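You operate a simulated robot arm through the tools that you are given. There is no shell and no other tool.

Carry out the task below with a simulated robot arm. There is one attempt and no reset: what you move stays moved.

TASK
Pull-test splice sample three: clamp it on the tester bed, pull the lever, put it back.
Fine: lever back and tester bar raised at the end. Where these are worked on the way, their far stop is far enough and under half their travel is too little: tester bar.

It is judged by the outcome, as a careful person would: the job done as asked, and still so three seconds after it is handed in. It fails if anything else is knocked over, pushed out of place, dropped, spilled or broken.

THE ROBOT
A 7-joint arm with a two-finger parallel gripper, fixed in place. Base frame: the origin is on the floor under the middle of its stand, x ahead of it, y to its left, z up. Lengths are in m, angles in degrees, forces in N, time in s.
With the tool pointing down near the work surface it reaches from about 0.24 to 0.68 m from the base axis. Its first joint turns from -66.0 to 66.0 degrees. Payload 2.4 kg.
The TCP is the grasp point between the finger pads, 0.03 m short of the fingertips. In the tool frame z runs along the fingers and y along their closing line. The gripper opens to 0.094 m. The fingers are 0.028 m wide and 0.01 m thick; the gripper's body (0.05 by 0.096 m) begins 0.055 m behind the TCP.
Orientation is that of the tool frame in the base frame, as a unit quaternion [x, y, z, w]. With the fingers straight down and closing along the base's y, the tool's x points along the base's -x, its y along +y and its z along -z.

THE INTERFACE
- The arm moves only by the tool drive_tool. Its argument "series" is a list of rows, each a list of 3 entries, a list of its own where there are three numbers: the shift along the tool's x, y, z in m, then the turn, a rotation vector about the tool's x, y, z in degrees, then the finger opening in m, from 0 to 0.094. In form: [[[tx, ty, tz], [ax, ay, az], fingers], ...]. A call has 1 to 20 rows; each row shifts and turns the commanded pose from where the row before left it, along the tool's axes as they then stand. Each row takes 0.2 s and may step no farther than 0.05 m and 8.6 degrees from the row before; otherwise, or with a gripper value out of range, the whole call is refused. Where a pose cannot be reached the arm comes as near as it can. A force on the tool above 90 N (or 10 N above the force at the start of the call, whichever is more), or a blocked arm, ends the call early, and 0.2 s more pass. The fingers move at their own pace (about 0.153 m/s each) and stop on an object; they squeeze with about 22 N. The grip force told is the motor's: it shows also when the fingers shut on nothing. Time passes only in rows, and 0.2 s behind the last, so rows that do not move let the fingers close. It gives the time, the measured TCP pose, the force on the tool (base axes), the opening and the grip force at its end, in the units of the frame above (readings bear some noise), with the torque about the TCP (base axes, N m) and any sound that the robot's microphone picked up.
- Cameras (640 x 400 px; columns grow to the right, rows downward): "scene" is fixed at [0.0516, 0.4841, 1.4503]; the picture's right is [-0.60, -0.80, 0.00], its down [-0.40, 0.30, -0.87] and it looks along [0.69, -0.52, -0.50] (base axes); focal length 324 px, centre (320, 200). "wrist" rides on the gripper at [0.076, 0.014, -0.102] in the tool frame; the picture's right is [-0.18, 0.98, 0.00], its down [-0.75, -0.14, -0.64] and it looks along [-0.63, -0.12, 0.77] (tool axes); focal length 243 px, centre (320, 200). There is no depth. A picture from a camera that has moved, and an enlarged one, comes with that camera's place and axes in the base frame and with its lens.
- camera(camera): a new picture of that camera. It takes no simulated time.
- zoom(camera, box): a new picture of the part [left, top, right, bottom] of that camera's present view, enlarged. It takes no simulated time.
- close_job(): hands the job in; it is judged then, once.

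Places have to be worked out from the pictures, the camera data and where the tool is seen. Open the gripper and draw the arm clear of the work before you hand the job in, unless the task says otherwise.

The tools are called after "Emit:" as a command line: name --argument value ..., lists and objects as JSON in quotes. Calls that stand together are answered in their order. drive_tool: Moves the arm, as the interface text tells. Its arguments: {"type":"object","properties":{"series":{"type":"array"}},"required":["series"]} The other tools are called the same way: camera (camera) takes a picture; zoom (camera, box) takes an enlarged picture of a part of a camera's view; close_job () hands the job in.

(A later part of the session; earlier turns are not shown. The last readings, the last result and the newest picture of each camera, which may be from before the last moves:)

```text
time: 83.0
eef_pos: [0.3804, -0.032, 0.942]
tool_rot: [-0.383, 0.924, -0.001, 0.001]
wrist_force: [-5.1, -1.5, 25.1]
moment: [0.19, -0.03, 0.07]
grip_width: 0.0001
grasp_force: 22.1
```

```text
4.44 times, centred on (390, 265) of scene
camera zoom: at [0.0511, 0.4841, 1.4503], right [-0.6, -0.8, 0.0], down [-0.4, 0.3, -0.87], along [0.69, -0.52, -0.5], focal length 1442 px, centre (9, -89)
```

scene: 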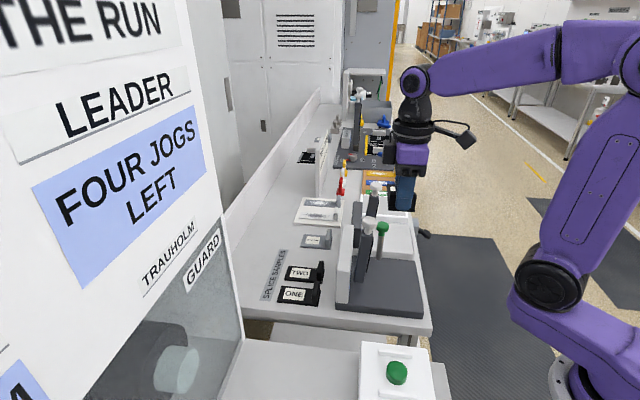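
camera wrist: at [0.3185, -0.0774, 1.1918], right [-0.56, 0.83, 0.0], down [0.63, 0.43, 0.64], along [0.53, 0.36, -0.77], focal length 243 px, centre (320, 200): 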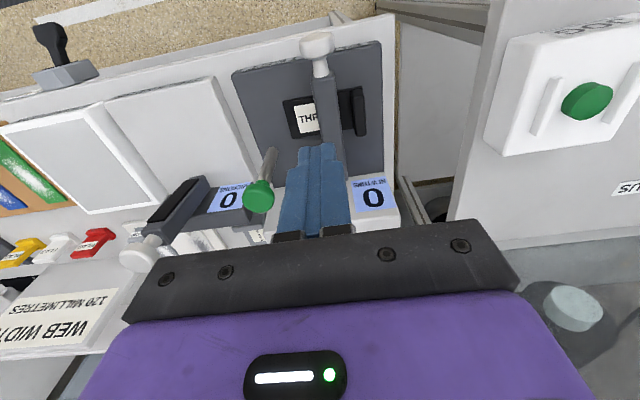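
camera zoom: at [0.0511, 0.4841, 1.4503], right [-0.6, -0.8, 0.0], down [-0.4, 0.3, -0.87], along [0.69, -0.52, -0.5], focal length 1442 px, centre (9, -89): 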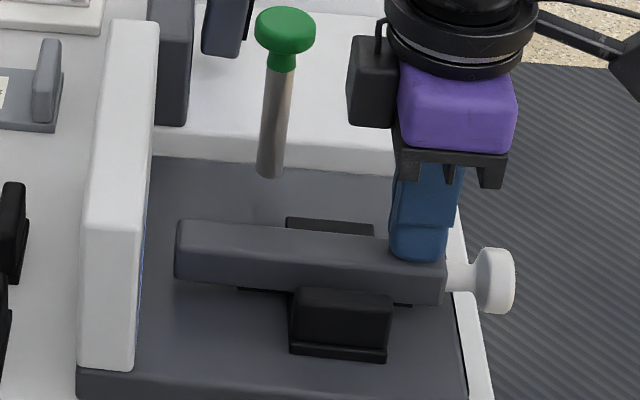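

Now it is firm (25 N). I rise and check that the bar stays down.

Emit:
drive_tool --series '[[[0, 0, 0.0007], [0, 0, 0], 0.0], [[0, 0, 0], [0, 0, 0], 0.0], [[0, 0, -0.02], [0, 0, 0], 0.0], [[0, 0, -0.04], [0, 0, 0], 0.0], [[0, 0, -0.045], [0, 0, 0], 0.0], [[0, 0, -0.045], [0, 0, 0], 0.0], [[0, 0, -0.035], [0, 0, 0], 0.03], [[0, 0, 0], [0, 0, 0], 0.06]]'

Emit:
camera --camera "wrist"

Emit:
zoom --camera "scene" --box '[340, 220, 440, 310]'

```text
time: 84.8
eef_pos: [0.3812, -0.0297, 1.1266]
tool_rot: [-0.382, 0.924, -0.001, 0.002]
wrist_force: [0.1, -0.6, 0.3]
moment: [-0.01, 0.0, 0.01]
grip_width: 0.0601
grasp_force: 0.0
```

```text
taken
camera wrist: at [0.3173, -0.0732, 1.2314], right [-0.57, 0.82, 0.0], down [0.63, 0.43, 0.64], along [0.53, 0.36, -0.77], focal length 243 px, centre (320, 200)
```

wrist: 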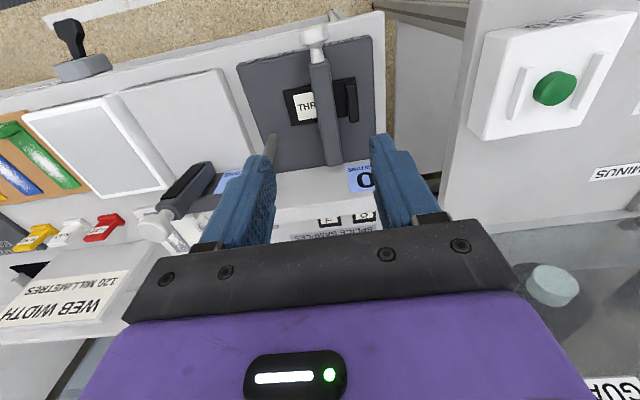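

```text
4.44 times, centred on (390, 265) of scene
camera zoom: at [0.0516, 0.4841, 1.4503], right [-0.6, -0.8, 0.0], down [-0.4, 0.3, -0.87], along [0.69, -0.52, -0.5], focal length 1442 px, centre (9, -89)
```

zoom: 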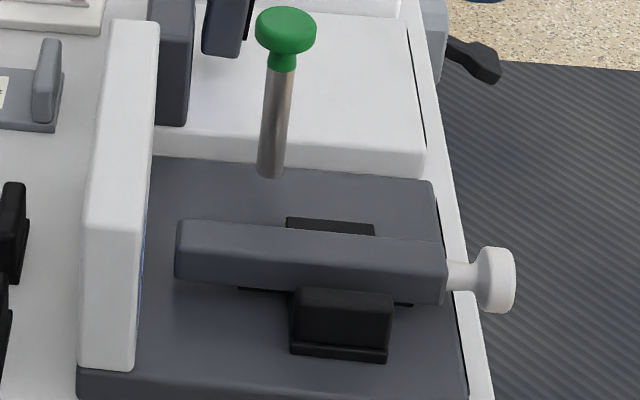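

The bar now holds fully down on the sample. Next I go back to the lever and grip its knob for a full pull.

Emit:
drive_tool --series '[[[-0.0232, -0.0279, 0], [0, 0, 0], 0.07], [[-0.0232, -0.0279, 0], [0, 0, 0], 0.07], [[-0.0231, -0.028, 0], [0, 0, 0], 0.07], [[0, 0, 0.04], [0, 0, 0], 0.07], [[0, 0, 0.03], [0, 0, 0], 0.07], [[0, 0, 0], [0, 0, 0], 0.07]]'

Emit:
camera --camera "wrist"

```text
time: 86.2
eef_pos: [0.4892, -0.042, 1.0554]
tool_rot: [-0.383, 0.924, 0.0, 0.001]
wrist_force: [-0.3, 0.1, -0.4]
moment: [-0.02, -0.01, 0.03]
grip_width: 0.0701
grasp_force: 0.0
```

```text
taken
camera wrist: at [0.4256, -0.0854, 1.1597], right [-0.56, 0.83, 0.0], down [0.63, 0.43, 0.64], along [0.53, 0.36, -0.77], focal length 243 px, centre (320, 200)
```

wrist: 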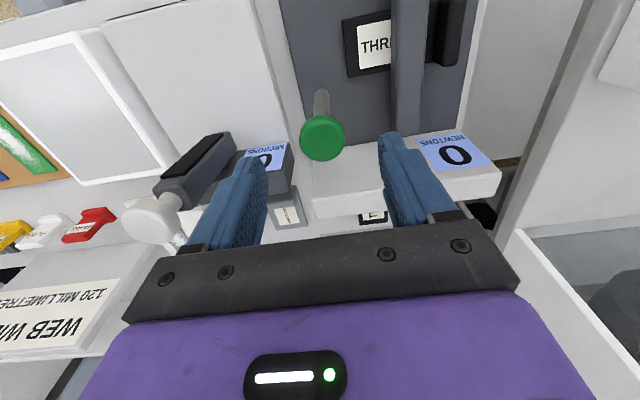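

Emit:
drive_tool --series '[[[-0.003, 0, 0.03], [0, 0, 0], 0.07], [[0, 0, 0.03], [0, 0, 0], 0.07], [[0, 0, 0], [0, 0, 0], 0.04], [[0, 0, 0], [0, 0, 0], 0.02], [[0, 0, 0], [0, 0, 0], 0.02], [[0.0085, 0, 0.0004], [0, 0, 0], 0.02], [[0.0085, 0, 0.0011], [0, 0, 0], 0.02], [[0.0084, 0, 0.0018], [0, 0, 0], 0.02], [[0.0081, 0, 0.0026], [0, 0, 0], 0.02], [[0.0079, 0, 0.0033], [0, 0, 0], 0.02], [[0, 0, 0], [0, 0, 0], 0.02]]'

Emit:
camera --camera "wrist"

Emit:
zoom --camera "scene" --box '[340, 190, 440, 310]'

```text
time: 88.7
eef_pos: [0.4615, -0.0687, 0.9873]
tool_rot: [-0.383, 0.924, 0.0, 0.001]
wrist_force: [-8.8, 18.1, 19.6]
moment: [1.08, -0.92, 0.03]
grip_width: 0.0331
grasp_force: 45.2
```

```text
taken
camera wrist: at [0.3979, -0.1121, 1.0912], right [-0.56, 0.83, 0.0], down [0.63, 0.43, 0.64], along [0.53, 0.36, -0.77], focal length 243 px, centre (320, 200)
```

wrist: 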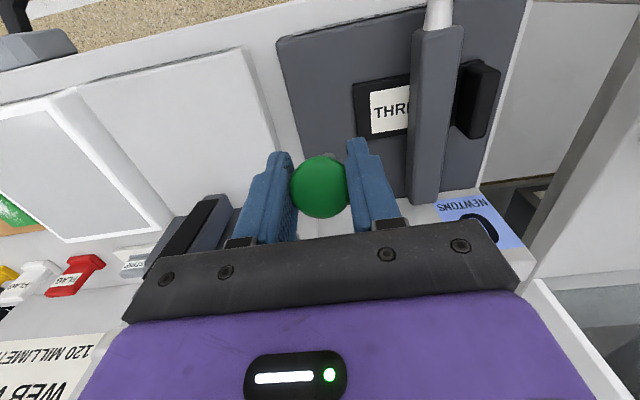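

```text
3.33 times, centred on (390, 250) of scene
camera zoom: at [0.051, 0.4846, 1.4501], right [-0.6, -0.8, 0.0], down [-0.4, 0.3, -0.87], along [0.69, -0.52, -0.5], focal length 1081 px, centre (87, 33)
```

zoom: 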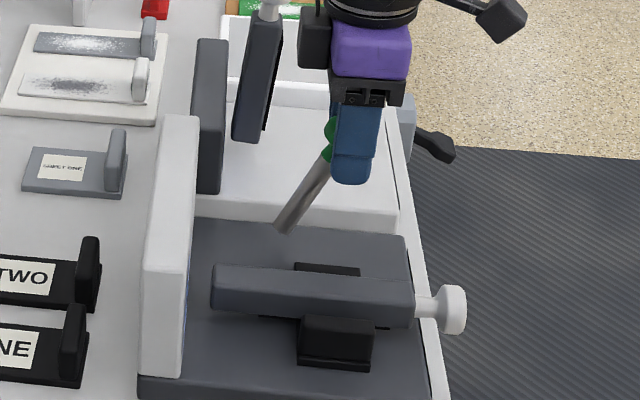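

Pulling well. Continue to the far stop.

Emit:
drive_tool --series '[[[0.0076, 0, 0.0039], [0, 0, 0], 0.02], [[0.0072, 0, 0.0046], [0, 0, 0], 0.02], [[0.0068, 0, 0.0052], [0, 0, 0], 0.02], [[0.0063, 0, 0.0058], [0, 0, 0], 0.02], [[0, 0, 0], [0, 0, 0], 0.02]]'

Emit:
camera --camera "wrist"

Emit:
zoom --camera "scene" --box '[340, 190, 440, 310]'

```text
time: 89.8
eef_pos: [0.4433, -0.089, 0.9671]
tool_rot: [-0.383, 0.924, -0.002, 0.001]
wrist_force: [-2.8, 17.3, 2.9]
moment: [0.63, -0.78, 0.07]
grip_width: 0.0331
grasp_force: 45.4
```

```text
taken
camera wrist: at [0.3786, -0.1315, 1.0712], right [-0.57, 0.82, 0.0], down [0.63, 0.43, 0.64], along [0.53, 0.36, -0.77], focal length 243 px, centre (320, 200)
```

wrist: 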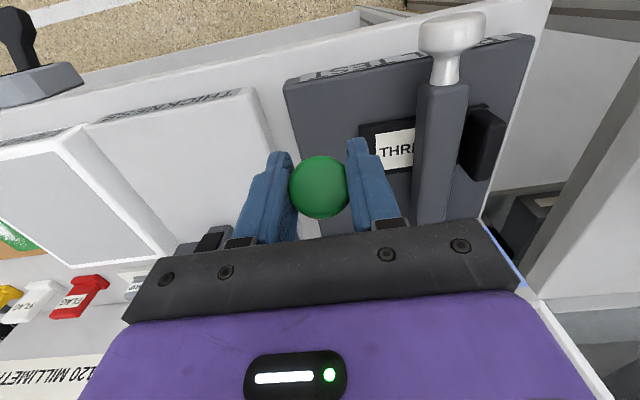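

```text
3.33 times, centred on (390, 250) of scene
camera zoom: at [0.0514, 0.4846, 1.4501], right [-0.6, -0.8, 0.0], down [-0.4, 0.3, -0.87], along [0.69, -0.52, -0.5], focal length 1081 px, centre (87, 33)
```

zoom: 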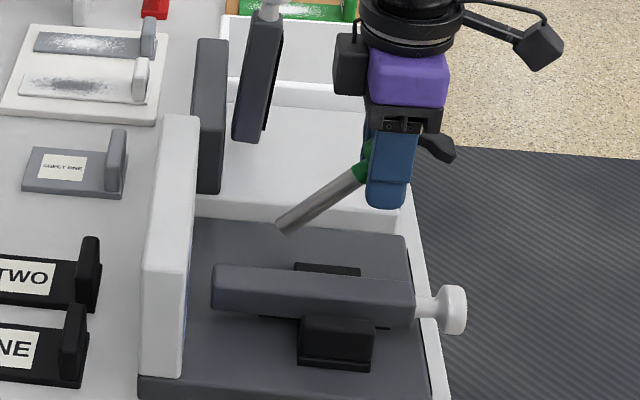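

Emit:
drive_tool --series '[[[0.0058, 0, 0.0063], [0, 0, 0], 0.02], [[0.0027, 0, 0.0033], [0, 0, 0], 0.02], [[0.0025, 0, 0.0035], [0, 0, 0], 0.02], [[0, 0, 0], [0, 0, 0], 0.02]]'

Emit:
zoom --camera "scene" --box '[340, 190, 440, 310]'

```text
time: 90.8
eef_pos: [0.4347, -0.0964, 0.9535]
tool_rot: [-0.383, 0.924, 0.001, 0.0]
wrist_force: [-7.0, 19.3, 6.2]
moment: [0.81, -0.85, 0.06]
grip_width: 0.0328
grasp_force: 45.3
```

```text
3.33 times, centred on (390, 250) of scene
camera zoom: at [0.0513, 0.4846, 1.4501], right [-0.6, -0.8, 0.0], down [-0.4, 0.3, -0.87], along [0.69, -0.52, -0.5], focal length 1081 px, centre (87, 33)
```

zoom: 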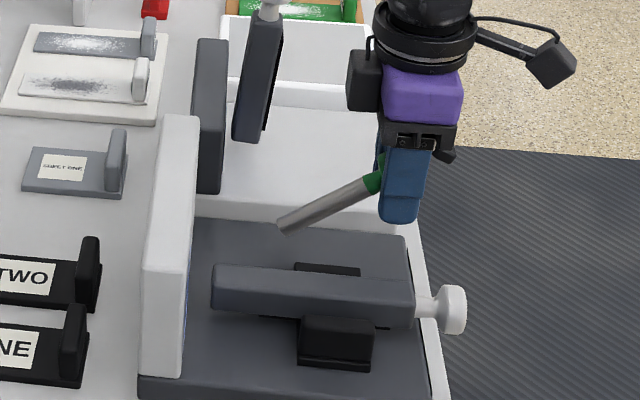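

Emit:
drive_tool --series '[[[0.0024, 0, 0.0035], [0, 0, 0], 0.02], [[0.0022, 0, 0.0037], [0, 0, 0], 0.02], [[0, 0, 0], [0, 0, 0], 0.02]]'

Emit:
zoom --camera "scene" --box '[340, 190, 440, 310]'

Emit:
camera --camera "wrist"

```text
time: 91.7
eef_pos: [0.4316, -0.099, 0.9482]
tool_rot: [-0.382, 0.924, -0.001, 0.0]
wrist_force: [-11.2, 19.1, 19.2]
moment: [0.76, -0.68, 0.09]
grip_width: 0.0328
grasp_force: 45.3
```

```text
3.33 times, centred on (390, 250) of scene
camera zoom: at [0.051, 0.4847, 1.4501], right [-0.6, -0.8, 0.0], down [-0.4, 0.3, -0.87], along [0.69, -0.52, -0.5], focal length 1081 px, centre (87, 33)
```

zoom: 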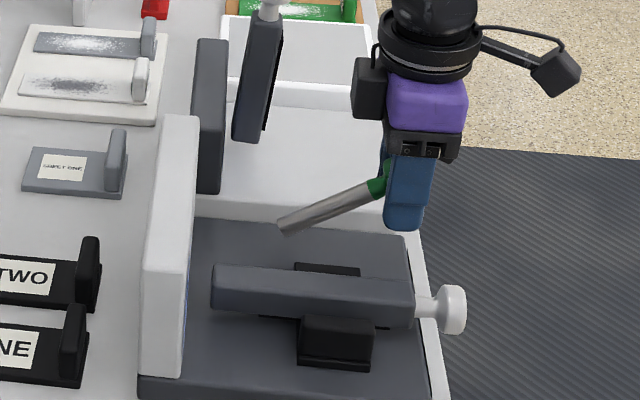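

```text
taken
camera wrist: at [0.3675, -0.1425, 1.0518], right [-0.57, 0.82, 0.0], down [0.63, 0.43, 0.64], along [0.53, 0.36, -0.77], focal length 243 px, centre (320, 200)
```

wrist: 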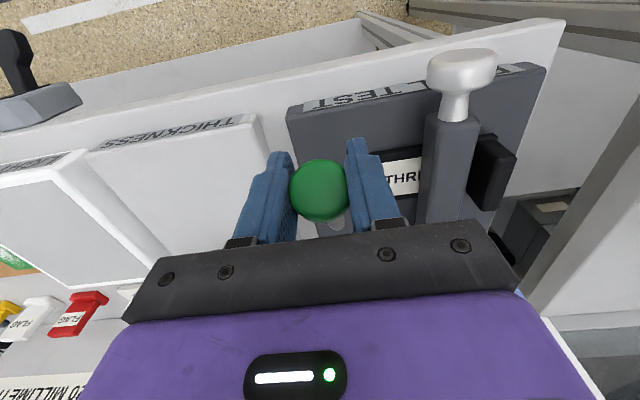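

Emit:
drive_tool --series '[[[0.0018, 0, 0.0026], [0, 0, 0], 0.02], [[0.0008, 0, 0.0012], [0, 0, 0], 0.02], [[0, 0, 0], [0, 0, 0], 0.02]]'

```text
time: 92.5
eef_pos: [0.4298, -0.0989, 0.9448]
tool_rot: [-0.384, 0.923, -0.002, 0.003]
wrist_force: [-3.9, 28.2, 34.6]
moment: [0.23, -0.12, 0.04]
grip_width: 0.0327
grasp_force: 45.2
```

At the far stop again. I release, rise and read the display.

Emit:
drive_tool --series '[[[-0.001, 0, -0.002], [0, 0, 0], 0.03], [[0, 0, 0], [0, 0, 0], 0.07], [[0, 0, 0], [0, 0, 0], 0.07], [[0, 0, -0.03], [0, 0, 0], 0.07], [[0.01, 0.02, -0.04], [0, 0, 0], 0.08], [[0.015, 0.025, -0.035], [0, 0, 0], 0.09], [[0.015, 0.035, -0.03], [0, 0, 0], 0.09], [[0.015, 0.035, -0.03], [0, 0, 0], 0.09], [[0, 0, 0], [0, 0, 0], 0.09]]'

Emit:
camera --camera "wrist"

Emit:
zoom --camera "wrist" --box '[200, 70, 420, 230]'

```text
time: 94.5
eef_pos: [0.3103, -0.0585, 1.1085]
tool_rot: [-0.383, 0.924, 0.001, 0.0]
wrist_force: [0.4, -1.0, 0.1]
moment: [0.03, 0.01, -0.03]
grip_width: 0.09
grasp_force: 0.1
```

```text
taken
camera wrist: at [0.2472, -0.1026, 1.2136], right [-0.56, 0.83, 0.0], down [0.63, 0.43, 0.64], along [0.53, 0.36, -0.77], focal length 243 px, centre (320, 200)
```

wrist: 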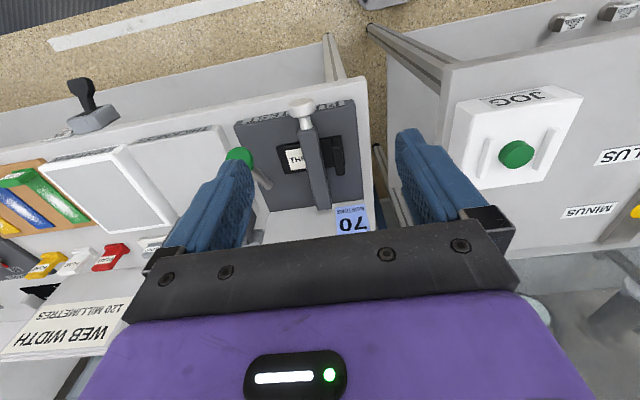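

```text
2.50 times, centred on (310, 150) of wrist
camera zoom: at [0.2472, -0.1026, 1.2136], right [-0.56, 0.83, 0.0], down [0.63, 0.43, 0.64], along [0.53, 0.36, -0.77], focal length 606 px, centre (345, 325)
```

zoom: 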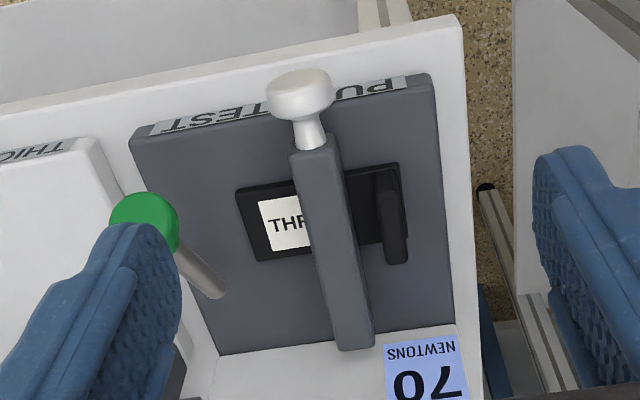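

The display now reads 70 N — the pull registered. Now I return the lever: go over its knob at the stop position.

Emit:
drive_tool --series '[[[-0.0197, -0.038, 0], [0, 0, 0], 0.08], [[-0.0197, -0.038, 0], [0, 0, 0], 0.07], [[-0.0197, -0.0381, 0], [0, 0, 0], 0.06], [[0, 0, 0.04], [0, 0, 0], 0.06], [[0, 0, 0.04], [0, 0, 0], 0.06], [[0, 0, 0.025], [0, 0, 0], 0.06], [[0, 0, 0], [0, 0, 0], 0.06]]'

Emit:
camera --camera "wrist"

```text
time: 96.0
eef_pos: [0.4338, -0.0996, 1.0032]
tool_rot: [-0.383, 0.924, -0.001, 0.0]
wrist_force: [-0.3, -0.5, 0.1]
moment: [0.01, -0.03, 0.0]
grip_width: 0.0599
grasp_force: 0.2
```

```text
taken
camera wrist: at [0.3692, -0.1424, 1.1089], right [-0.56, 0.83, 0.0], down [0.63, 0.43, 0.64], along [0.53, 0.36, -0.77], focal length 243 px, centre (320, 200)
```

wrist: 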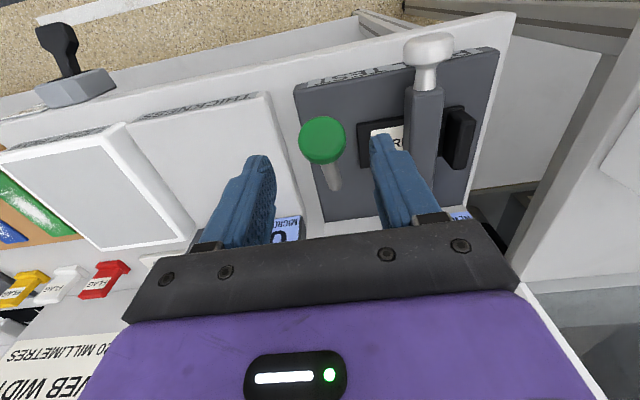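

Aligned. I grip the knob and bring the lever back along its arc.

Emit:
drive_tool --series '[[[0, 0.0009, 0.025], [0, 0, 0], 0.06], [[0, 0, 0.025], [0, 0, 0], 0.06], [[0, 0, 0], [0, 0, 0], 0.04], [[0, 0, 0], [0, 0, 0], 0.02], [[0, 0, 0], [0, 0, 0], 0.02], [[-0.0052, 0, -0.0068], [0, 0, 0], 0.02], [[-0.0058, 0, -0.0063], [0, 0, 0], 0.02], [[-0.0063, 0, -0.0058], [0, 0, 0], 0.02], [[-0.0068, 0, -0.0052], [0, 0, 0], 0.02], [[-0.0072, 0, -0.0046], [0, 0, 0], 0.02], [[0, 0, 0], [0, 0, 0], 0.02]]'

Emit:
zoom --camera "scene" --box '[340, 190, 440, 310]'

Emit:
camera --camera "wrist"

```text
time: 98.5
eef_pos: [0.4541, -0.076, 0.984]
tool_rot: [-0.382, 0.924, -0.001, 0.0]
wrist_force: [-6.9, -15.4, 2.3]
moment: [-0.98, 0.94, -0.03]
grip_width: 0.0326
grasp_force: 45.1
```

```text
3.33 times, centred on (390, 250) of scene
camera zoom: at [0.0514, 0.4837, 1.4504], right [-0.6, -0.8, 0.0], down [-0.4, 0.3, -0.87], along [0.69, -0.52, -0.5], focal length 1081 px, centre (87, 33)
```

zoom: 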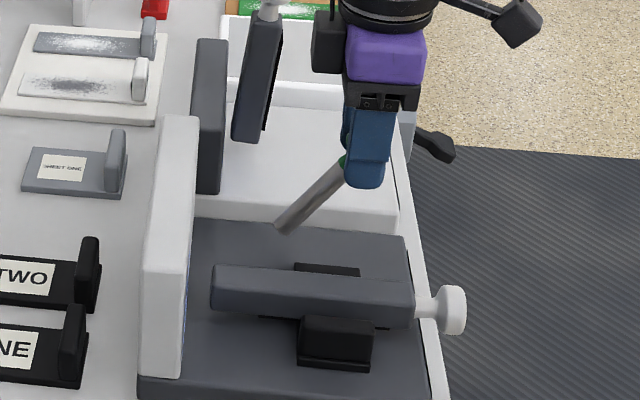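

```text
taken
camera wrist: at [0.3904, -0.1193, 1.0885], right [-0.56, 0.83, 0.0], down [0.63, 0.43, 0.64], along [0.53, 0.36, -0.77], focal length 243 px, centre (320, 200)
```

wrist: 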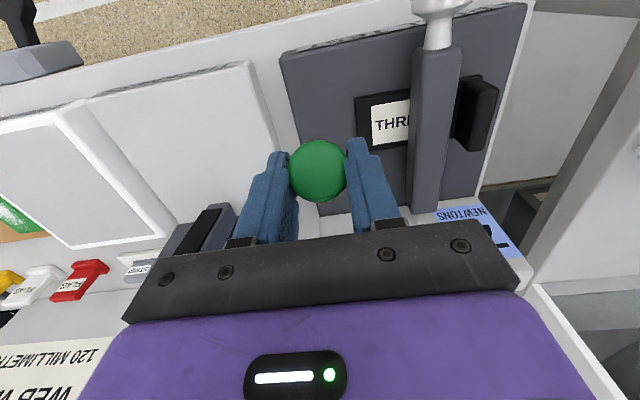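

Emit:
drive_tool --series '[[[-0.0077, 0, -0.003], [0, 0, 0], 0.02], [[-0.0077, 0, -0.0025], [0, 0, 0], 0.02], [[-0.0077, 0, -0.002], [0, 0, 0], 0.02], [[-0.0077, 0, -0.0015], [0, 0, 0], 0.02], [[-0.0077, 0, -0.001], [0, 0, 0], 0.02], [[-0.0077, 0, -0.0005], [0, 0, 0], 0.02], [[0, 0, 0], [0, 0, 0], 0.02]]'

Emit:
zoom --camera "scene" --box '[330, 180, 430, 300]'

Emit:
camera --camera "wrist"

```text
time: 100.0
eef_pos: [0.487, -0.0434, 0.9946]
tool_rot: [-0.383, 0.924, -0.002, 0.002]
wrist_force: [-7.2, -15.3, 33.5]
moment: [-1.03, 1.09, 0.07]
grip_width: 0.0346
grasp_force: 44.9
```

```text
3.33 times, centred on (380, 240) of scene
camera zoom: at [0.0509, 0.4837, 1.4504], right [-0.6, -0.8, 0.0], down [-0.4, 0.3, -0.87], along [0.69, -0.52, -0.5], focal length 1081 px, centre (120, 67)
```

zoom: 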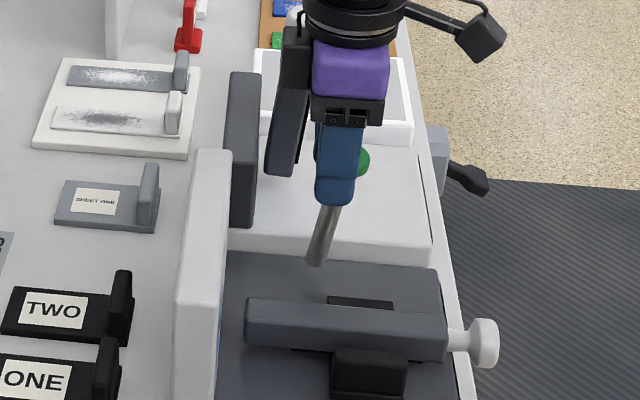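

```text
taken
camera wrist: at [0.4233, -0.0863, 1.0992], right [-0.57, 0.82, 0.0], down [0.63, 0.43, 0.64], along [0.53, 0.36, -0.76], focal length 243 px, centre (320, 200)
```

wrist: 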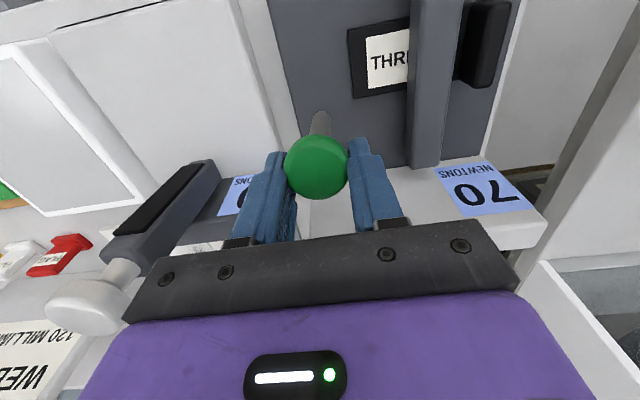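

The knob crept to the front of the fingers. I open, re-centre 8 mm forward, close again and finish bringing it upright.

Emit:
drive_tool --series '[[[0, 0, 0], [0, 0, 0], 0.05], [[0, 0, 0], [0, 0, 0], 0.05], [[0.008, -0.001, 0.002], [0, 0, 0], 0.05], [[0, 0, 0], [0, 0, 0], 0.03], [[0, 0, 0], [0, 0, 0], 0.02], [[0, 0, 0], [0, 0, 0], 0.02], [[-0.005, 0, -0.001], [0, 0, 0], 0.02], [[-0.005, 0, -0.0005], [0, 0, 0], 0.02], [[-0.004, 0, 0], [0, 0, 0], 0.02], [[0, 0, 0], [0, 0, 0], 0.02]]'

Emit:
zoom --camera "scene" --box '[330, 180, 430, 300]'

Emit:
camera --camera "wrist"

```text
time: 102.2
eef_pos: [0.4907, -0.0386, 0.994]
tool_rot: [-0.382, 0.924, 0.0, 0.0]
wrist_force: [-9.1, -9.3, 1.8]
moment: [-0.96, 0.96, 0.0]
grip_width: 0.033
grasp_force: 45.3
```

```text
3.33 times, centred on (380, 240) of scene
camera zoom: at [0.0513, 0.4838, 1.4504], right [-0.6, -0.8, 0.0], down [-0.4, 0.3, -0.87], along [0.69, -0.52, -0.5], focal length 1081 px, centre (120, 67)
```

zoom: 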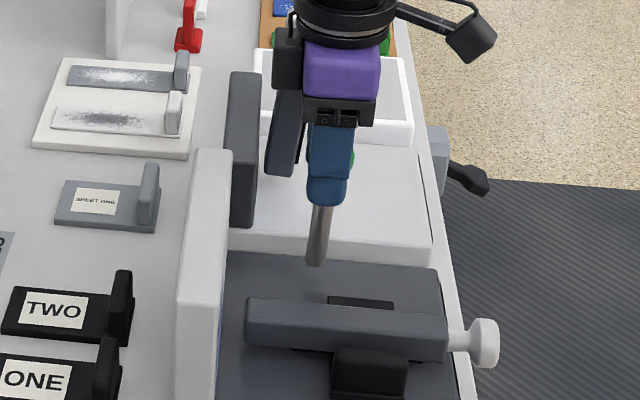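

```text
taken
camera wrist: at [0.4279, -0.0821, 1.098], right [-0.56, 0.83, 0.0], down [0.63, 0.43, 0.64], along [0.53, 0.36, -0.77], focal length 243 px, centre (320, 200)
```

wrist: 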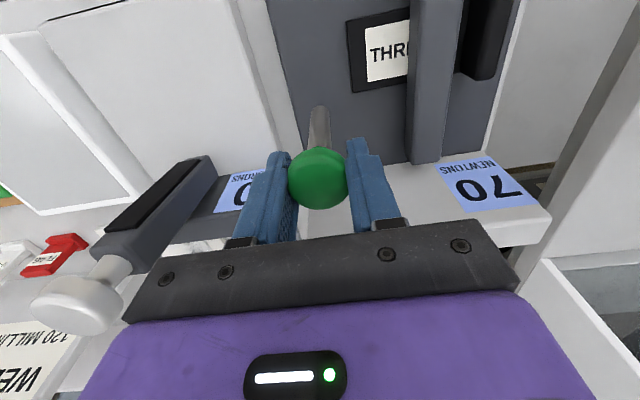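

Almost upright; I push the last few mm until it meets its rest stop.

Emit:
drive_tool --series '[[[-0.003, 0, 0], [0, 0, 0], 0.02], [[-0.003, 0, 0], [0, 0, 0], 0.02], [[0, 0, 0], [0, 0, 0], 0.02]]'

Emit:
zoom --camera "scene" --box '[330, 180, 430, 300]'

```text
time: 103.0
eef_pos: [0.4948, -0.0367, 0.9939]
tool_rot: [-0.382, 0.924, 0.0, -0.002]
wrist_force: [-21.7, -19.0, 11.1]
moment: [-0.81, 0.78, -0.05]
grip_width: 0.033
grasp_force: 45.1
```

```text
3.33 times, centred on (380, 240) of scene
camera zoom: at [0.0508, 0.4836, 1.4505], right [-0.6, -0.8, 0.0], down [-0.4, 0.3, -0.87], along [0.69, -0.52, -0.5], focal length 1081 px, centre (120, 67)
```

zoom: 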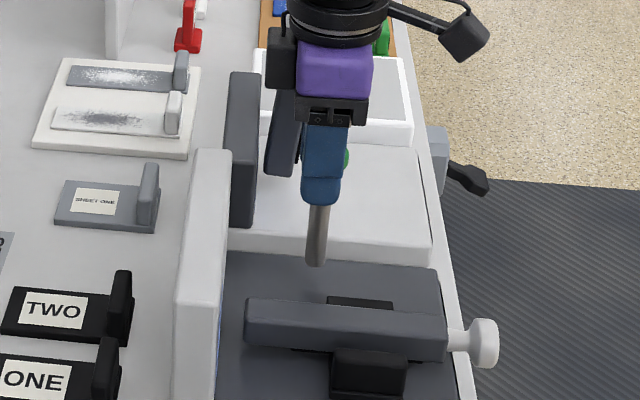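

The lever is back at its rest stop. I release it, rise, and go over the bar's white knob at the front.

Emit:
drive_tool --series '[[[0.001, 0, 0], [0, 0, 0], 0.04], [[0, 0, 0], [0, 0, 0], 0.065], [[0, 0, -0.03], [0, 0, 0], 0.065], [[0, 0, -0.045], [0, 0, 0], 0.065], [[0, 0, -0.035], [0, 0, 0], 0.065], [[0.0301, 0.021, 0], [0, 0, 0], 0.065], [[0.0301, 0.021, 0], [0, 0, 0], 0.065], [[0.0301, 0.021, 0], [0, 0, 0], 0.065], [[0.029, 0.021, 0], [0, 0, 0], 0.065], [[0, 0, 0], [0, 0, 0], 0.065]]'

Emit:
camera --camera "wrist"

Emit:
zoom --camera "scene" --box '[330, 180, 430, 300]'

```text
time: 105.2
eef_pos: [0.3517, -0.0587, 1.1039]
tool_rot: [-0.383, 0.924, -0.001, 0.0]
wrist_force: [-0.1, -0.1, 0.8]
moment: [0.01, -0.01, -0.01]
grip_width: 0.065
grasp_force: 0.0
```

```text
taken
camera wrist: at [0.288, -0.1018, 1.2081], right [-0.57, 0.82, 0.0], down [0.63, 0.43, 0.64], along [0.53, 0.36, -0.77], focal length 243 px, centre (320, 200)
```

wrist: 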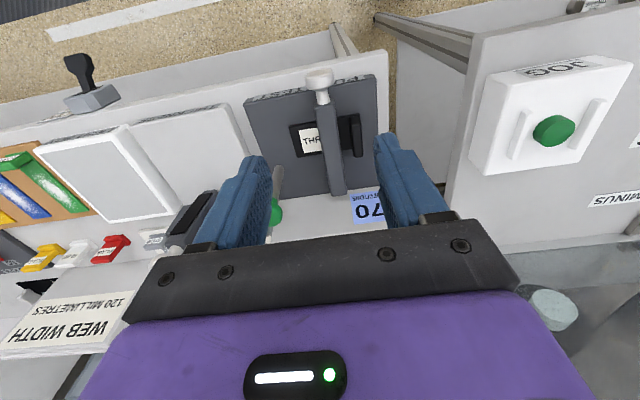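

```text
3.33 times, centred on (380, 240) of scene
camera zoom: at [0.0516, 0.4841, 1.4503], right [-0.6, -0.8, 0.0], down [-0.4, 0.3, -0.87], along [0.69, -0.52, -0.5], focal length 1081 px, centre (120, 67)
```

zoom: 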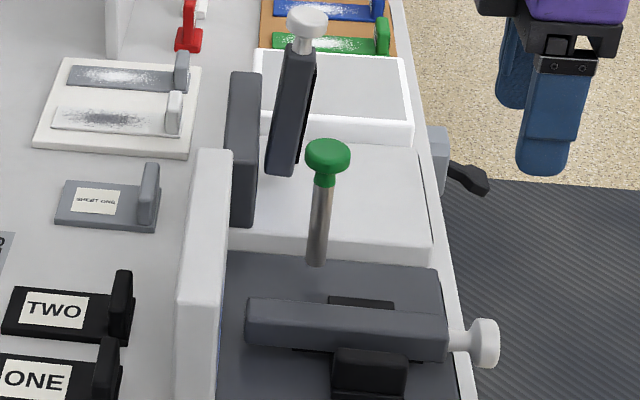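

Lever matches its initial position. I zoom on the white knob to align the grip.

Emit:
zoom --camera "wrist" --box '[250, 40, 400, 160]'

```text
3.33 times, centred on (325, 100) of wrist
camera zoom: at [0.288, -0.1018, 1.2081], right [-0.57, 0.82, 0.0], down [0.63, 0.43, 0.64], along [0.53, 0.36, -0.77], focal length 809 px, centre (303, 533)
```

zoom: 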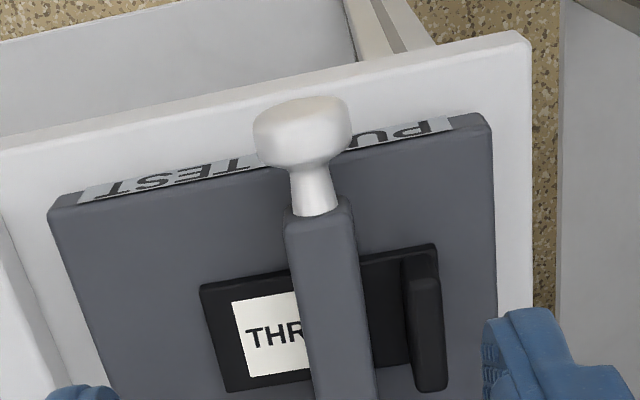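

The knob centre is at e2≈−0.018, z≈0.90. I shift 6.6 mm outward (fingers clear of the bed edge), descend to z≈0.903 and grip.

Emit:
drive_tool --series '[[[0.0066, -0.0005, 0.03], [0, 0, 0], 0.065], [[0, 0, 0.045], [0, 0, 0], 0.065], [[0, 0, 0.045], [0, 0, 0], 0.065], [[0, 0, 0.045], [0, 0, 0], 0.06], [[0, 0, 0.02], [0, 0, 0], 0.06], [[0, 0, 0.01], [0, 0, 0], 0.06], [[0, 0, 0.006], [0, 0, 0], 0.06], [[0, 0, 0], [0, 0, 0], 0.06]]'

Emit:
camera --camera "wrist"

Emit:
zoom --camera "scene" --box '[350, 220, 440, 310]'

```text
time: 107.0
eef_pos: [0.3474, -0.0658, 0.9037]
tool_rot: [-0.383, 0.924, -0.001, 0.001]
wrist_force: [0.0, 0.5, -0.5]
moment: [-0.01, 0.0, 0.02]
grip_width: 0.0602
grasp_force: 0.1
```

```text
taken
camera wrist: at [0.2835, -0.1089, 1.0065], right [-0.56, 0.83, 0.0], down [0.63, 0.43, 0.64], along [0.53, 0.36, -0.77], focal length 243 px, centre (320, 200)
```

wrist: 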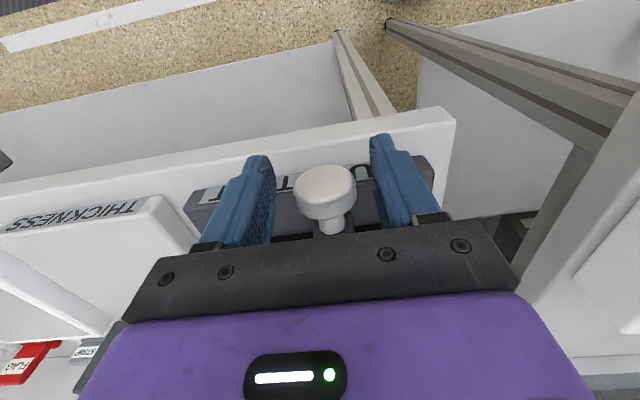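

```text
4.44 times, centred on (395, 265) of scene
camera zoom: at [0.0516, 0.4841, 1.4503], right [-0.6, -0.8, 0.0], down [-0.4, 0.3, -0.87], along [0.69, -0.52, -0.5], focal length 1442 px, centre (-13, -89)
```

zoom: 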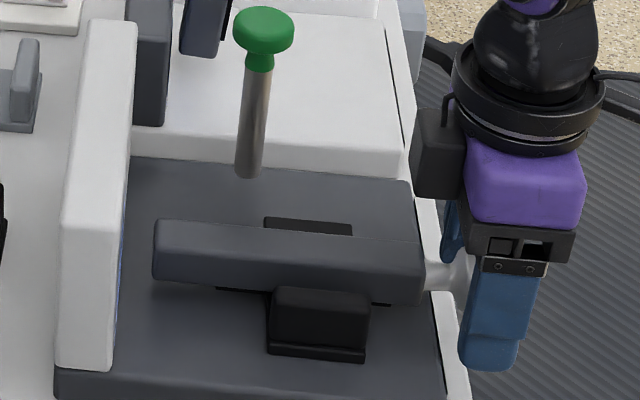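

Knob lies between the fingers. I close and lift the bar along the reverse arc, first stage.

Emit:
drive_tool --series '[[[-0.002, 0.0005, 0], [0, 0, 0], 0.06], [[0, 0, 0], [0, 0, 0], 0.04], [[0, 0, 0], [0, 0, 0], 0.02], [[0, 0, 0], [0, 0, 0], 0.02], [[-0.0003, 0, -0.01], [0, 0, 0], 0.02], [[-0.0009, 0, -0.0098], [0, 0, 0], 0.02], [[-0.0015, 0, -0.0098], [0, 0, 0], 0.02], [[-0.0021, 0, -0.0097], [0, 0, 0], 0.02], [[0, 0, 0], [0, 0, 0], 0.02]]'

Emit:
camera --camera "wrist"

Emit:
zoom --camera "scene" --box '[340, 200, 440, 310]'

```text
time: 109.0
eef_pos: [0.3497, -0.0599, 0.9427]
tool_rot: [-0.384, 0.924, 0.0, -0.001]
wrist_force: [-11.0, 12.3, -7.1]
moment: [-0.54, 0.83, 0.16]
grip_width: 0.033
grasp_force: 44.8
```

```text
taken
camera wrist: at [0.2876, -0.1026, 1.0464], right [-0.57, 0.82, 0.0], down [0.63, 0.43, 0.64], along [0.53, 0.36, -0.77], focal length 243 px, centre (320, 200)
```

wrist: 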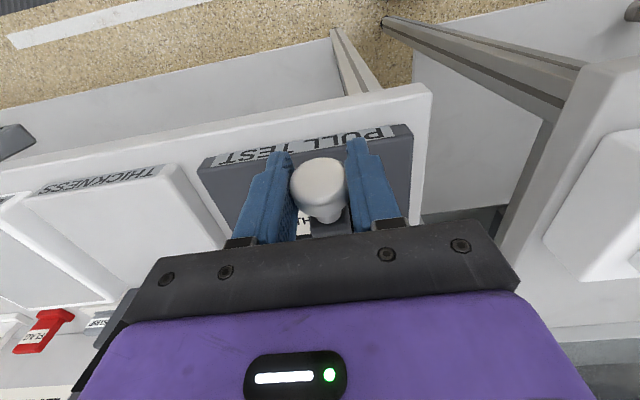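

```text
3.64 times, centred on (390, 255) of scene
camera zoom: at [0.0514, 0.4844, 1.4501], right [-0.6, -0.8, 0.0], down [-0.4, 0.3, -0.87], along [0.69, -0.52, -0.5], focal length 1180 px, centre (66, 0)
```

zoom: 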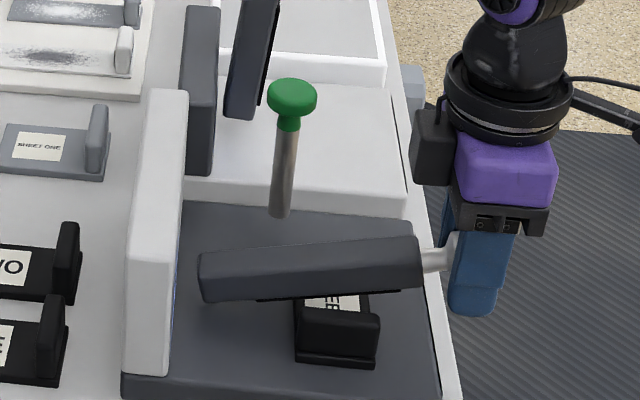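

The bar is lifting and the sample stays put. Continue the arc up.

Emit:
drive_tool --series '[[[-0.0032, 0, -0.0109], [0, 0, 0], 0.02], [[-0.0038, 0, -0.0107], [0, 0, 0], 0.02], [[-0.0047, 0, -0.0104], [0, 0, 0], 0.02], [[-0.0053, 0, -0.01], [0, 0, 0], 0.02], [[-0.0061, 0, -0.0096], [0, 0, 0], 0.02], [[-0.0066, 0, -0.0092], [0, 0, 0], 0.02], [[-0.0073, 0, -0.0087], [0, 0, 0], 0.02], [[-0.0078, 0, -0.0082], [0, 0, 0], 0.02], [[0, 0, 0], [0, 0, 0], 0.02]]'

Emit:
camera --camera "wrist"

Emit:
zoom --camera "scene" --box '[340, 190, 440, 310]'

```text
time: 111.0
eef_pos: [0.3833, -0.0278, 1.0208]
tool_rot: [-0.383, 0.924, 0.0, 0.0]
wrist_force: [-10.9, 1.1, -5.5]
moment: [-0.91, 1.01, 0.08]
grip_width: 0.033
grasp_force: 44.8
```

```text
taken
camera wrist: at [0.3192, -0.0708, 1.1245], right [-0.57, 0.82, 0.0], down [0.63, 0.43, 0.64], along [0.53, 0.36, -0.77], focal length 243 px, centre (320, 200)
```

wrist: 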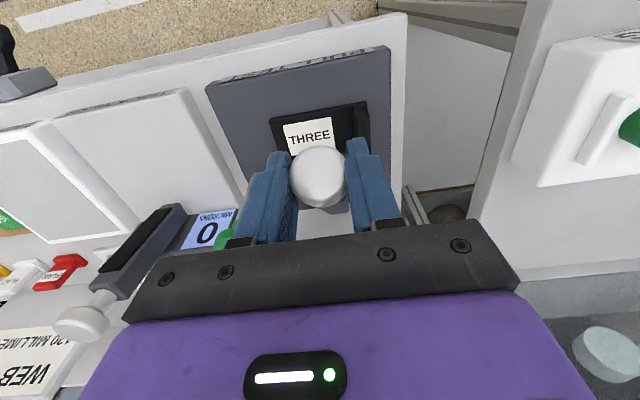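

```text
3.33 times, centred on (390, 250) of scene
camera zoom: at [0.0514, 0.4842, 1.4502], right [-0.6, -0.8, 0.0], down [-0.4, 0.3, -0.87], along [0.69, -0.52, -0.5], focal length 1081 px, centre (87, 33)
```

zoom: 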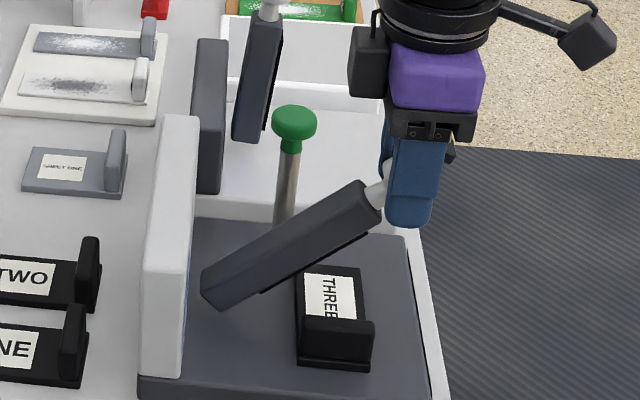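

Emit:
drive_tool --series '[[[-0.0084, 0, -0.0075], [0, 0, 0], 0.02], [[-0.009, 0, -0.007], [0, 0, 0], 0.02], [[-0.0094, 0, -0.0064], [0, 0, 0], 0.02], [[-0.0099, 0, -0.0057], [0, 0, 0], 0.02], [[-0.0102, 0, -0.005], [0, 0, 0], 0.02], [[-0.0105, 0, -0.0042], [0, 0, 0], 0.02], [[-0.0109, 0, -0.0035], [0, 0, 0], 0.02], [[0, 0, 0], [0, 0, 0], 0.02]]'

Emit:
camera --camera "wrist"

Emit:
zoom --camera "scene" --box '[330, 170, 430, 300]'

```text
time: 112.8
eef_pos: [0.4302, 0.0209, 1.0582]
tool_rot: [-0.382, 0.924, 0.0, -0.001]
wrist_force: [-13.4, 0.4, 0.7]
moment: [-0.9, 1.14, -0.05]
grip_width: 0.0329
grasp_force: 44.9
```

```text
taken
camera wrist: at [0.367, -0.0231, 1.1633], right [-0.57, 0.82, 0.0], down [0.63, 0.43, 0.64], along [0.53, 0.36, -0.77], focal length 243 px, centre (320, 200)
```

wrist: 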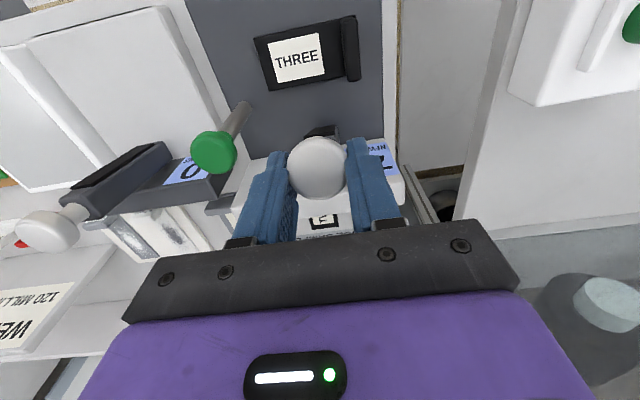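

```text
3.08 times, centred on (380, 235) of scene
camera zoom: at [0.0512, 0.4842, 1.4502], right [-0.6, -0.8, 0.0], down [-0.4, 0.3, -0.87], along [0.69, -0.52, -0.5], focal length 998 px, centre (135, 92)
```

zoom: 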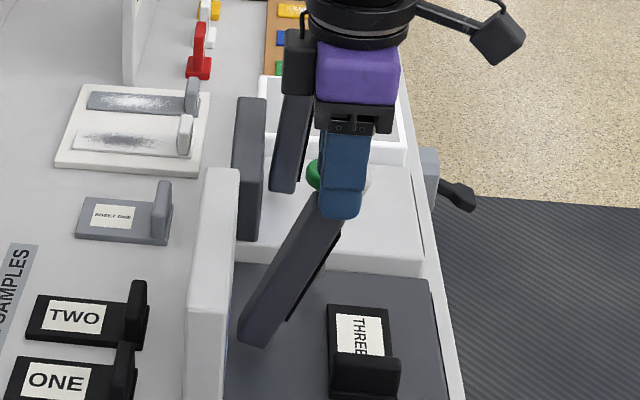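

Emit:
drive_tool --series '[[[-0.0109, 0, -0.001], [0, 0, 0], 0.02], [[-0.0101, 0, -0.0005], [0, 0, 0], 0.02], [[-0.0101, 0, 0], [0, 0, 0], 0.02], [[-0.006, 0, 0.001], [0, 0, 0], 0.02], [[0, 0, 0], [0, 0, 0], 0.02]]'

Emit:
camera --camera "wrist"

Emit:
zoom --camera "scene" --box '[330, 170, 430, 300]'

```text
time: 114.0
eef_pos: [0.4583, 0.0472, 1.061]
tool_rot: [-0.383, 0.924, -0.001, -0.001]
wrist_force: [-19.0, 4.9, 38.4]
moment: [-0.72, 0.95, -0.12]
grip_width: 0.0343
grasp_force: 45.4
```

```text
taken
camera wrist: at [0.3937, 0.0038, 1.165], right [-0.57, 0.82, 0.0], down [0.63, 0.43, 0.64], along [0.53, 0.36, -0.77], focal length 243 px, centre (320, 200)
```

wrist: 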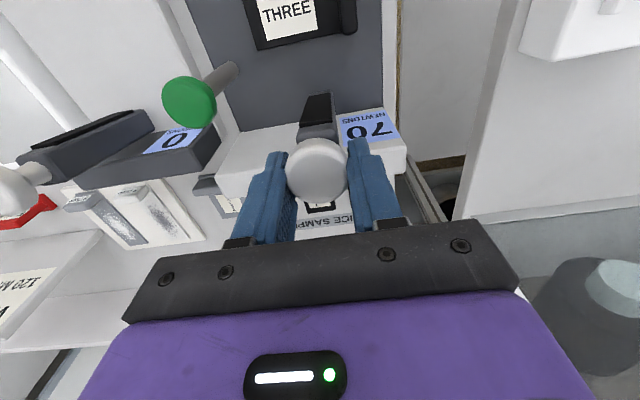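

```text
3.08 times, centred on (380, 235) of scene
camera zoom: at [0.0504, 0.4842, 1.4502], right [-0.6, -0.8, 0.0], down [-0.4, 0.3, -0.87], along [0.69, -0.52, -0.5], focal length 998 px, centre (135, 92)
```

zoom: 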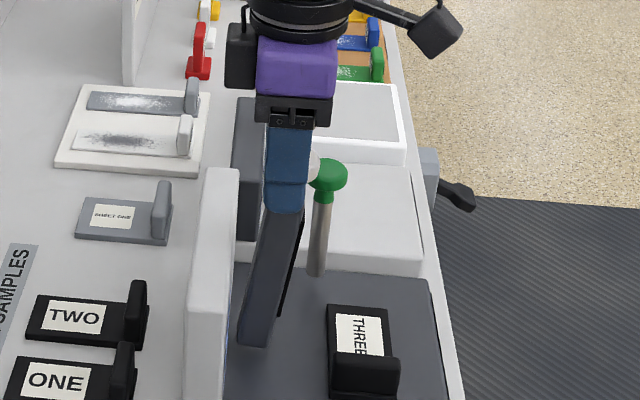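

The bar is within a few degrees of its raised position but the knob lags. I re-grip centred on the knob and push the rest of the way.

Emit:
drive_tool --series '[[[0, 0, 0], [0, 0, 0], 0.05], [[0, 0, 0], [0, 0, 0], 0.05], [[0.007, 0, 0.001], [0, 0, 0], 0.05], [[0, 0, 0], [0, 0, 0], 0.03], [[0, 0, 0], [0, 0, 0], 0.02], [[0, 0, 0], [0, 0, 0], 0.02], [[-0.004, 0, 0], [0, 0, 0], 0.02], [[-0.004, 0, 0], [0, 0, 0], 0.02], [[0, 0, 0], [0, 0, 0], 0.02]]'

Emit:
camera --camera "wrist"

Emit:
zoom --camera "scene" --box '[330, 170, 430, 300]'

```text
time: 116.0
eef_pos: [0.4575, 0.0478, 1.0583]
tool_rot: [-0.383, 0.924, 0.001, -0.002]
wrist_force: [-17.2, 0.6, 12.4]
moment: [-0.74, 0.73, 0.03]
grip_width: 0.0332
grasp_force: 44.9
```

```text
taken
camera wrist: at [0.3936, 0.0036, 1.163], right [-0.56, 0.83, 0.0], down [0.63, 0.43, 0.64], along [0.53, 0.36, -0.77], focal length 243 px, centre (320, 200)
```

wrist: 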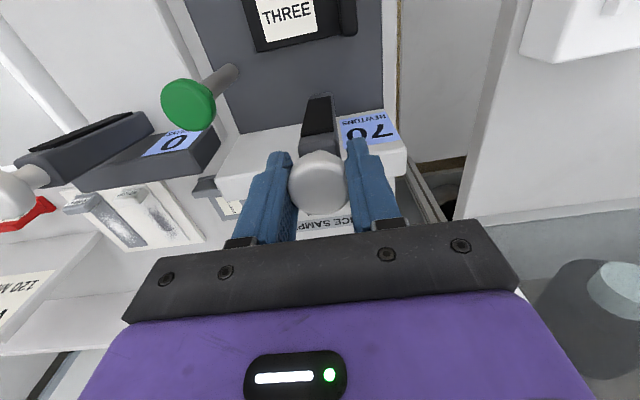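

```text
3.08 times, centred on (380, 235) of scene
camera zoom: at [0.0509, 0.4841, 1.4503], right [-0.6, -0.8, 0.0], down [-0.4, 0.3, -0.87], along [0.69, -0.52, -0.5], focal length 998 px, centre (135, 92)
```

zoom: 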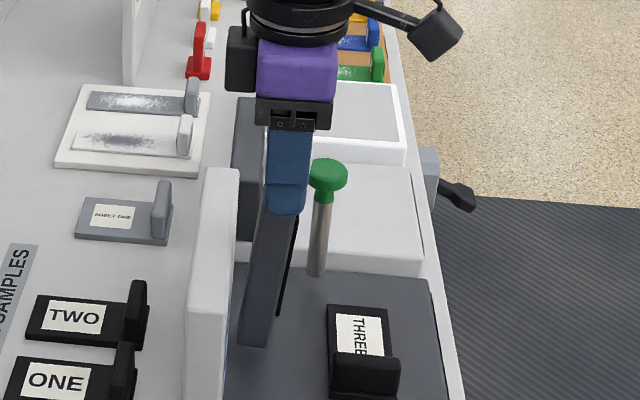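

The bar is back at its original raised position. A small extra nudge to the stop, then release and rise clear.

Emit:
drive_tool --series '[[[-0.0015, 0, 0], [0, 0, 0], 0.02], [[0, 0, 0], [0, 0, 0], 0.02], [[0, 0, 0], [0, 0, 0], 0.045], [[0, 0, 0], [0, 0, 0], 0.06], [[0, 0, -0.03], [0, 0, 0], 0.06], [[0, 0, -0.04], [0, 0, 0], 0.06], [[0, 0, -0.03], [0, 0, 0], 0.06], [[0, 0, 0], [0, 0, 0], 0.06]]'

Emit:
zoom --camera "scene" --box '[320, 180, 440, 320]'

Emit:
camera --camera "wrist"

```text
time: 117.8
eef_pos: [0.4606, 0.0486, 1.1589]
tool_rot: [-0.383, 0.924, -0.001, 0.0]
wrist_force: [0.5, 0.6, 0.0]
moment: [-0.03, 0.0, 0.01]
grip_width: 0.0601
grasp_force: 0.1
```

```text
2.86 times, centred on (380, 250) of scene
camera zoom: at [0.0516, 0.4841, 1.4503], right [-0.6, -0.8, 0.0], down [-0.4, 0.3, -0.87], along [0.69, -0.52, -0.5], focal length 927 px, centre (149, 57)
```

zoom: 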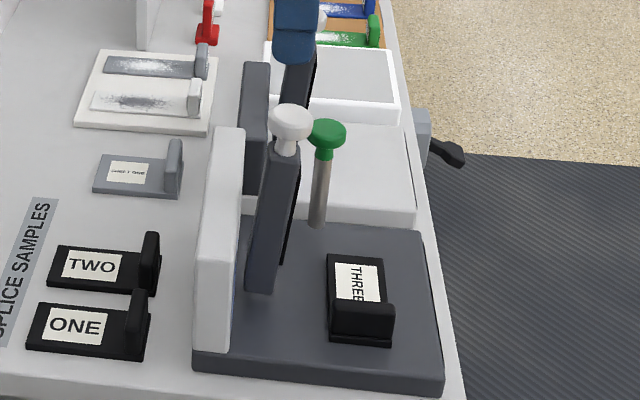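

```text
taken
camera wrist: at [0.3964, 0.0053, 1.2629], right [-0.56, 0.83, 0.0], down [0.63, 0.43, 0.64], along [0.53, 0.36, -0.77], focal length 243 px, centre (320, 200)
```

wrist: 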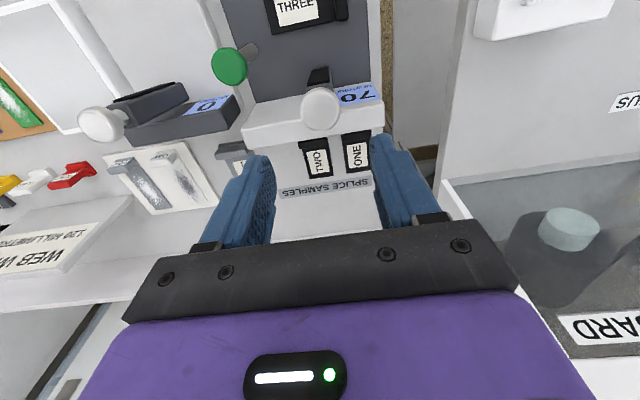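

Bar and lever are back exactly as at the start. Now I go over the sample's tab on the bed to pick it up again.

Emit:
drive_tool --series '[[[0.0365, 0.018, 0], [0, 0, 0], 0.05], [[0.0365, 0.018, 0], [0, 0, 0], 0.05], [[0, 0, 0.04], [0, 0, 0], 0.05], [[0, 0, 0.04], [0, 0, 0], 0.05], [[0, 0, 0.03], [0, 0, 0], 0.05], [[0, 0, 0], [0, 0, 0], 0.05]]'

Emit:
camera --camera "wrist"

Emit:
zoom --camera "wrist" --box '[210, 70, 390, 200]'

```text
time: 119.2
eef_pos: [0.3832, 0.0216, 1.0479]
tool_rot: [-0.382, 0.924, 0.0, 0.001]
wrist_force: [0.9, -0.6, 0.7]
moment: [0.03, 0.01, -0.01]
grip_width: 0.0501
grasp_force: 0.1
```

```text
taken
camera wrist: at [0.3198, -0.0215, 1.152], right [-0.56, 0.83, 0.0], down [0.63, 0.43, 0.64], along [0.53, 0.36, -0.77], focal length 243 px, centre (320, 200)
```

wrist: 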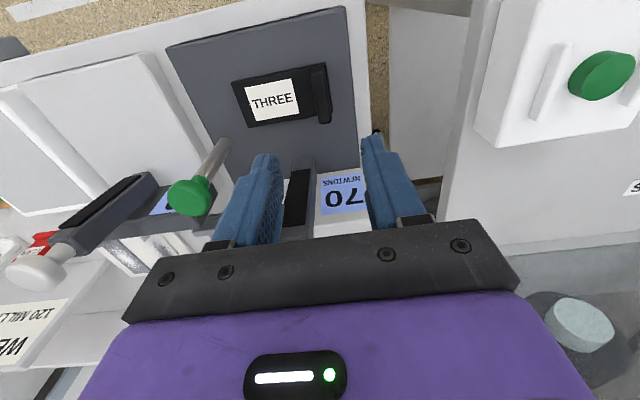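

```text
3.08 times, centred on (300, 135) of wrist
camera zoom: at [0.3198, -0.0215, 1.152], right [-0.56, 0.83, 0.0], down [0.63, 0.43, 0.64], along [0.53, 0.36, -0.77], focal length 746 px, centre (382, 400)
```

zoom: 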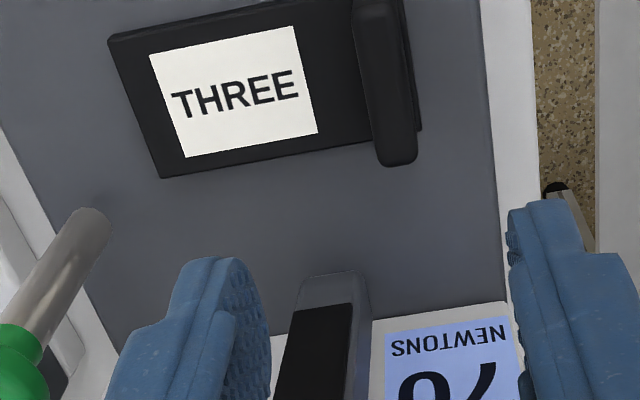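

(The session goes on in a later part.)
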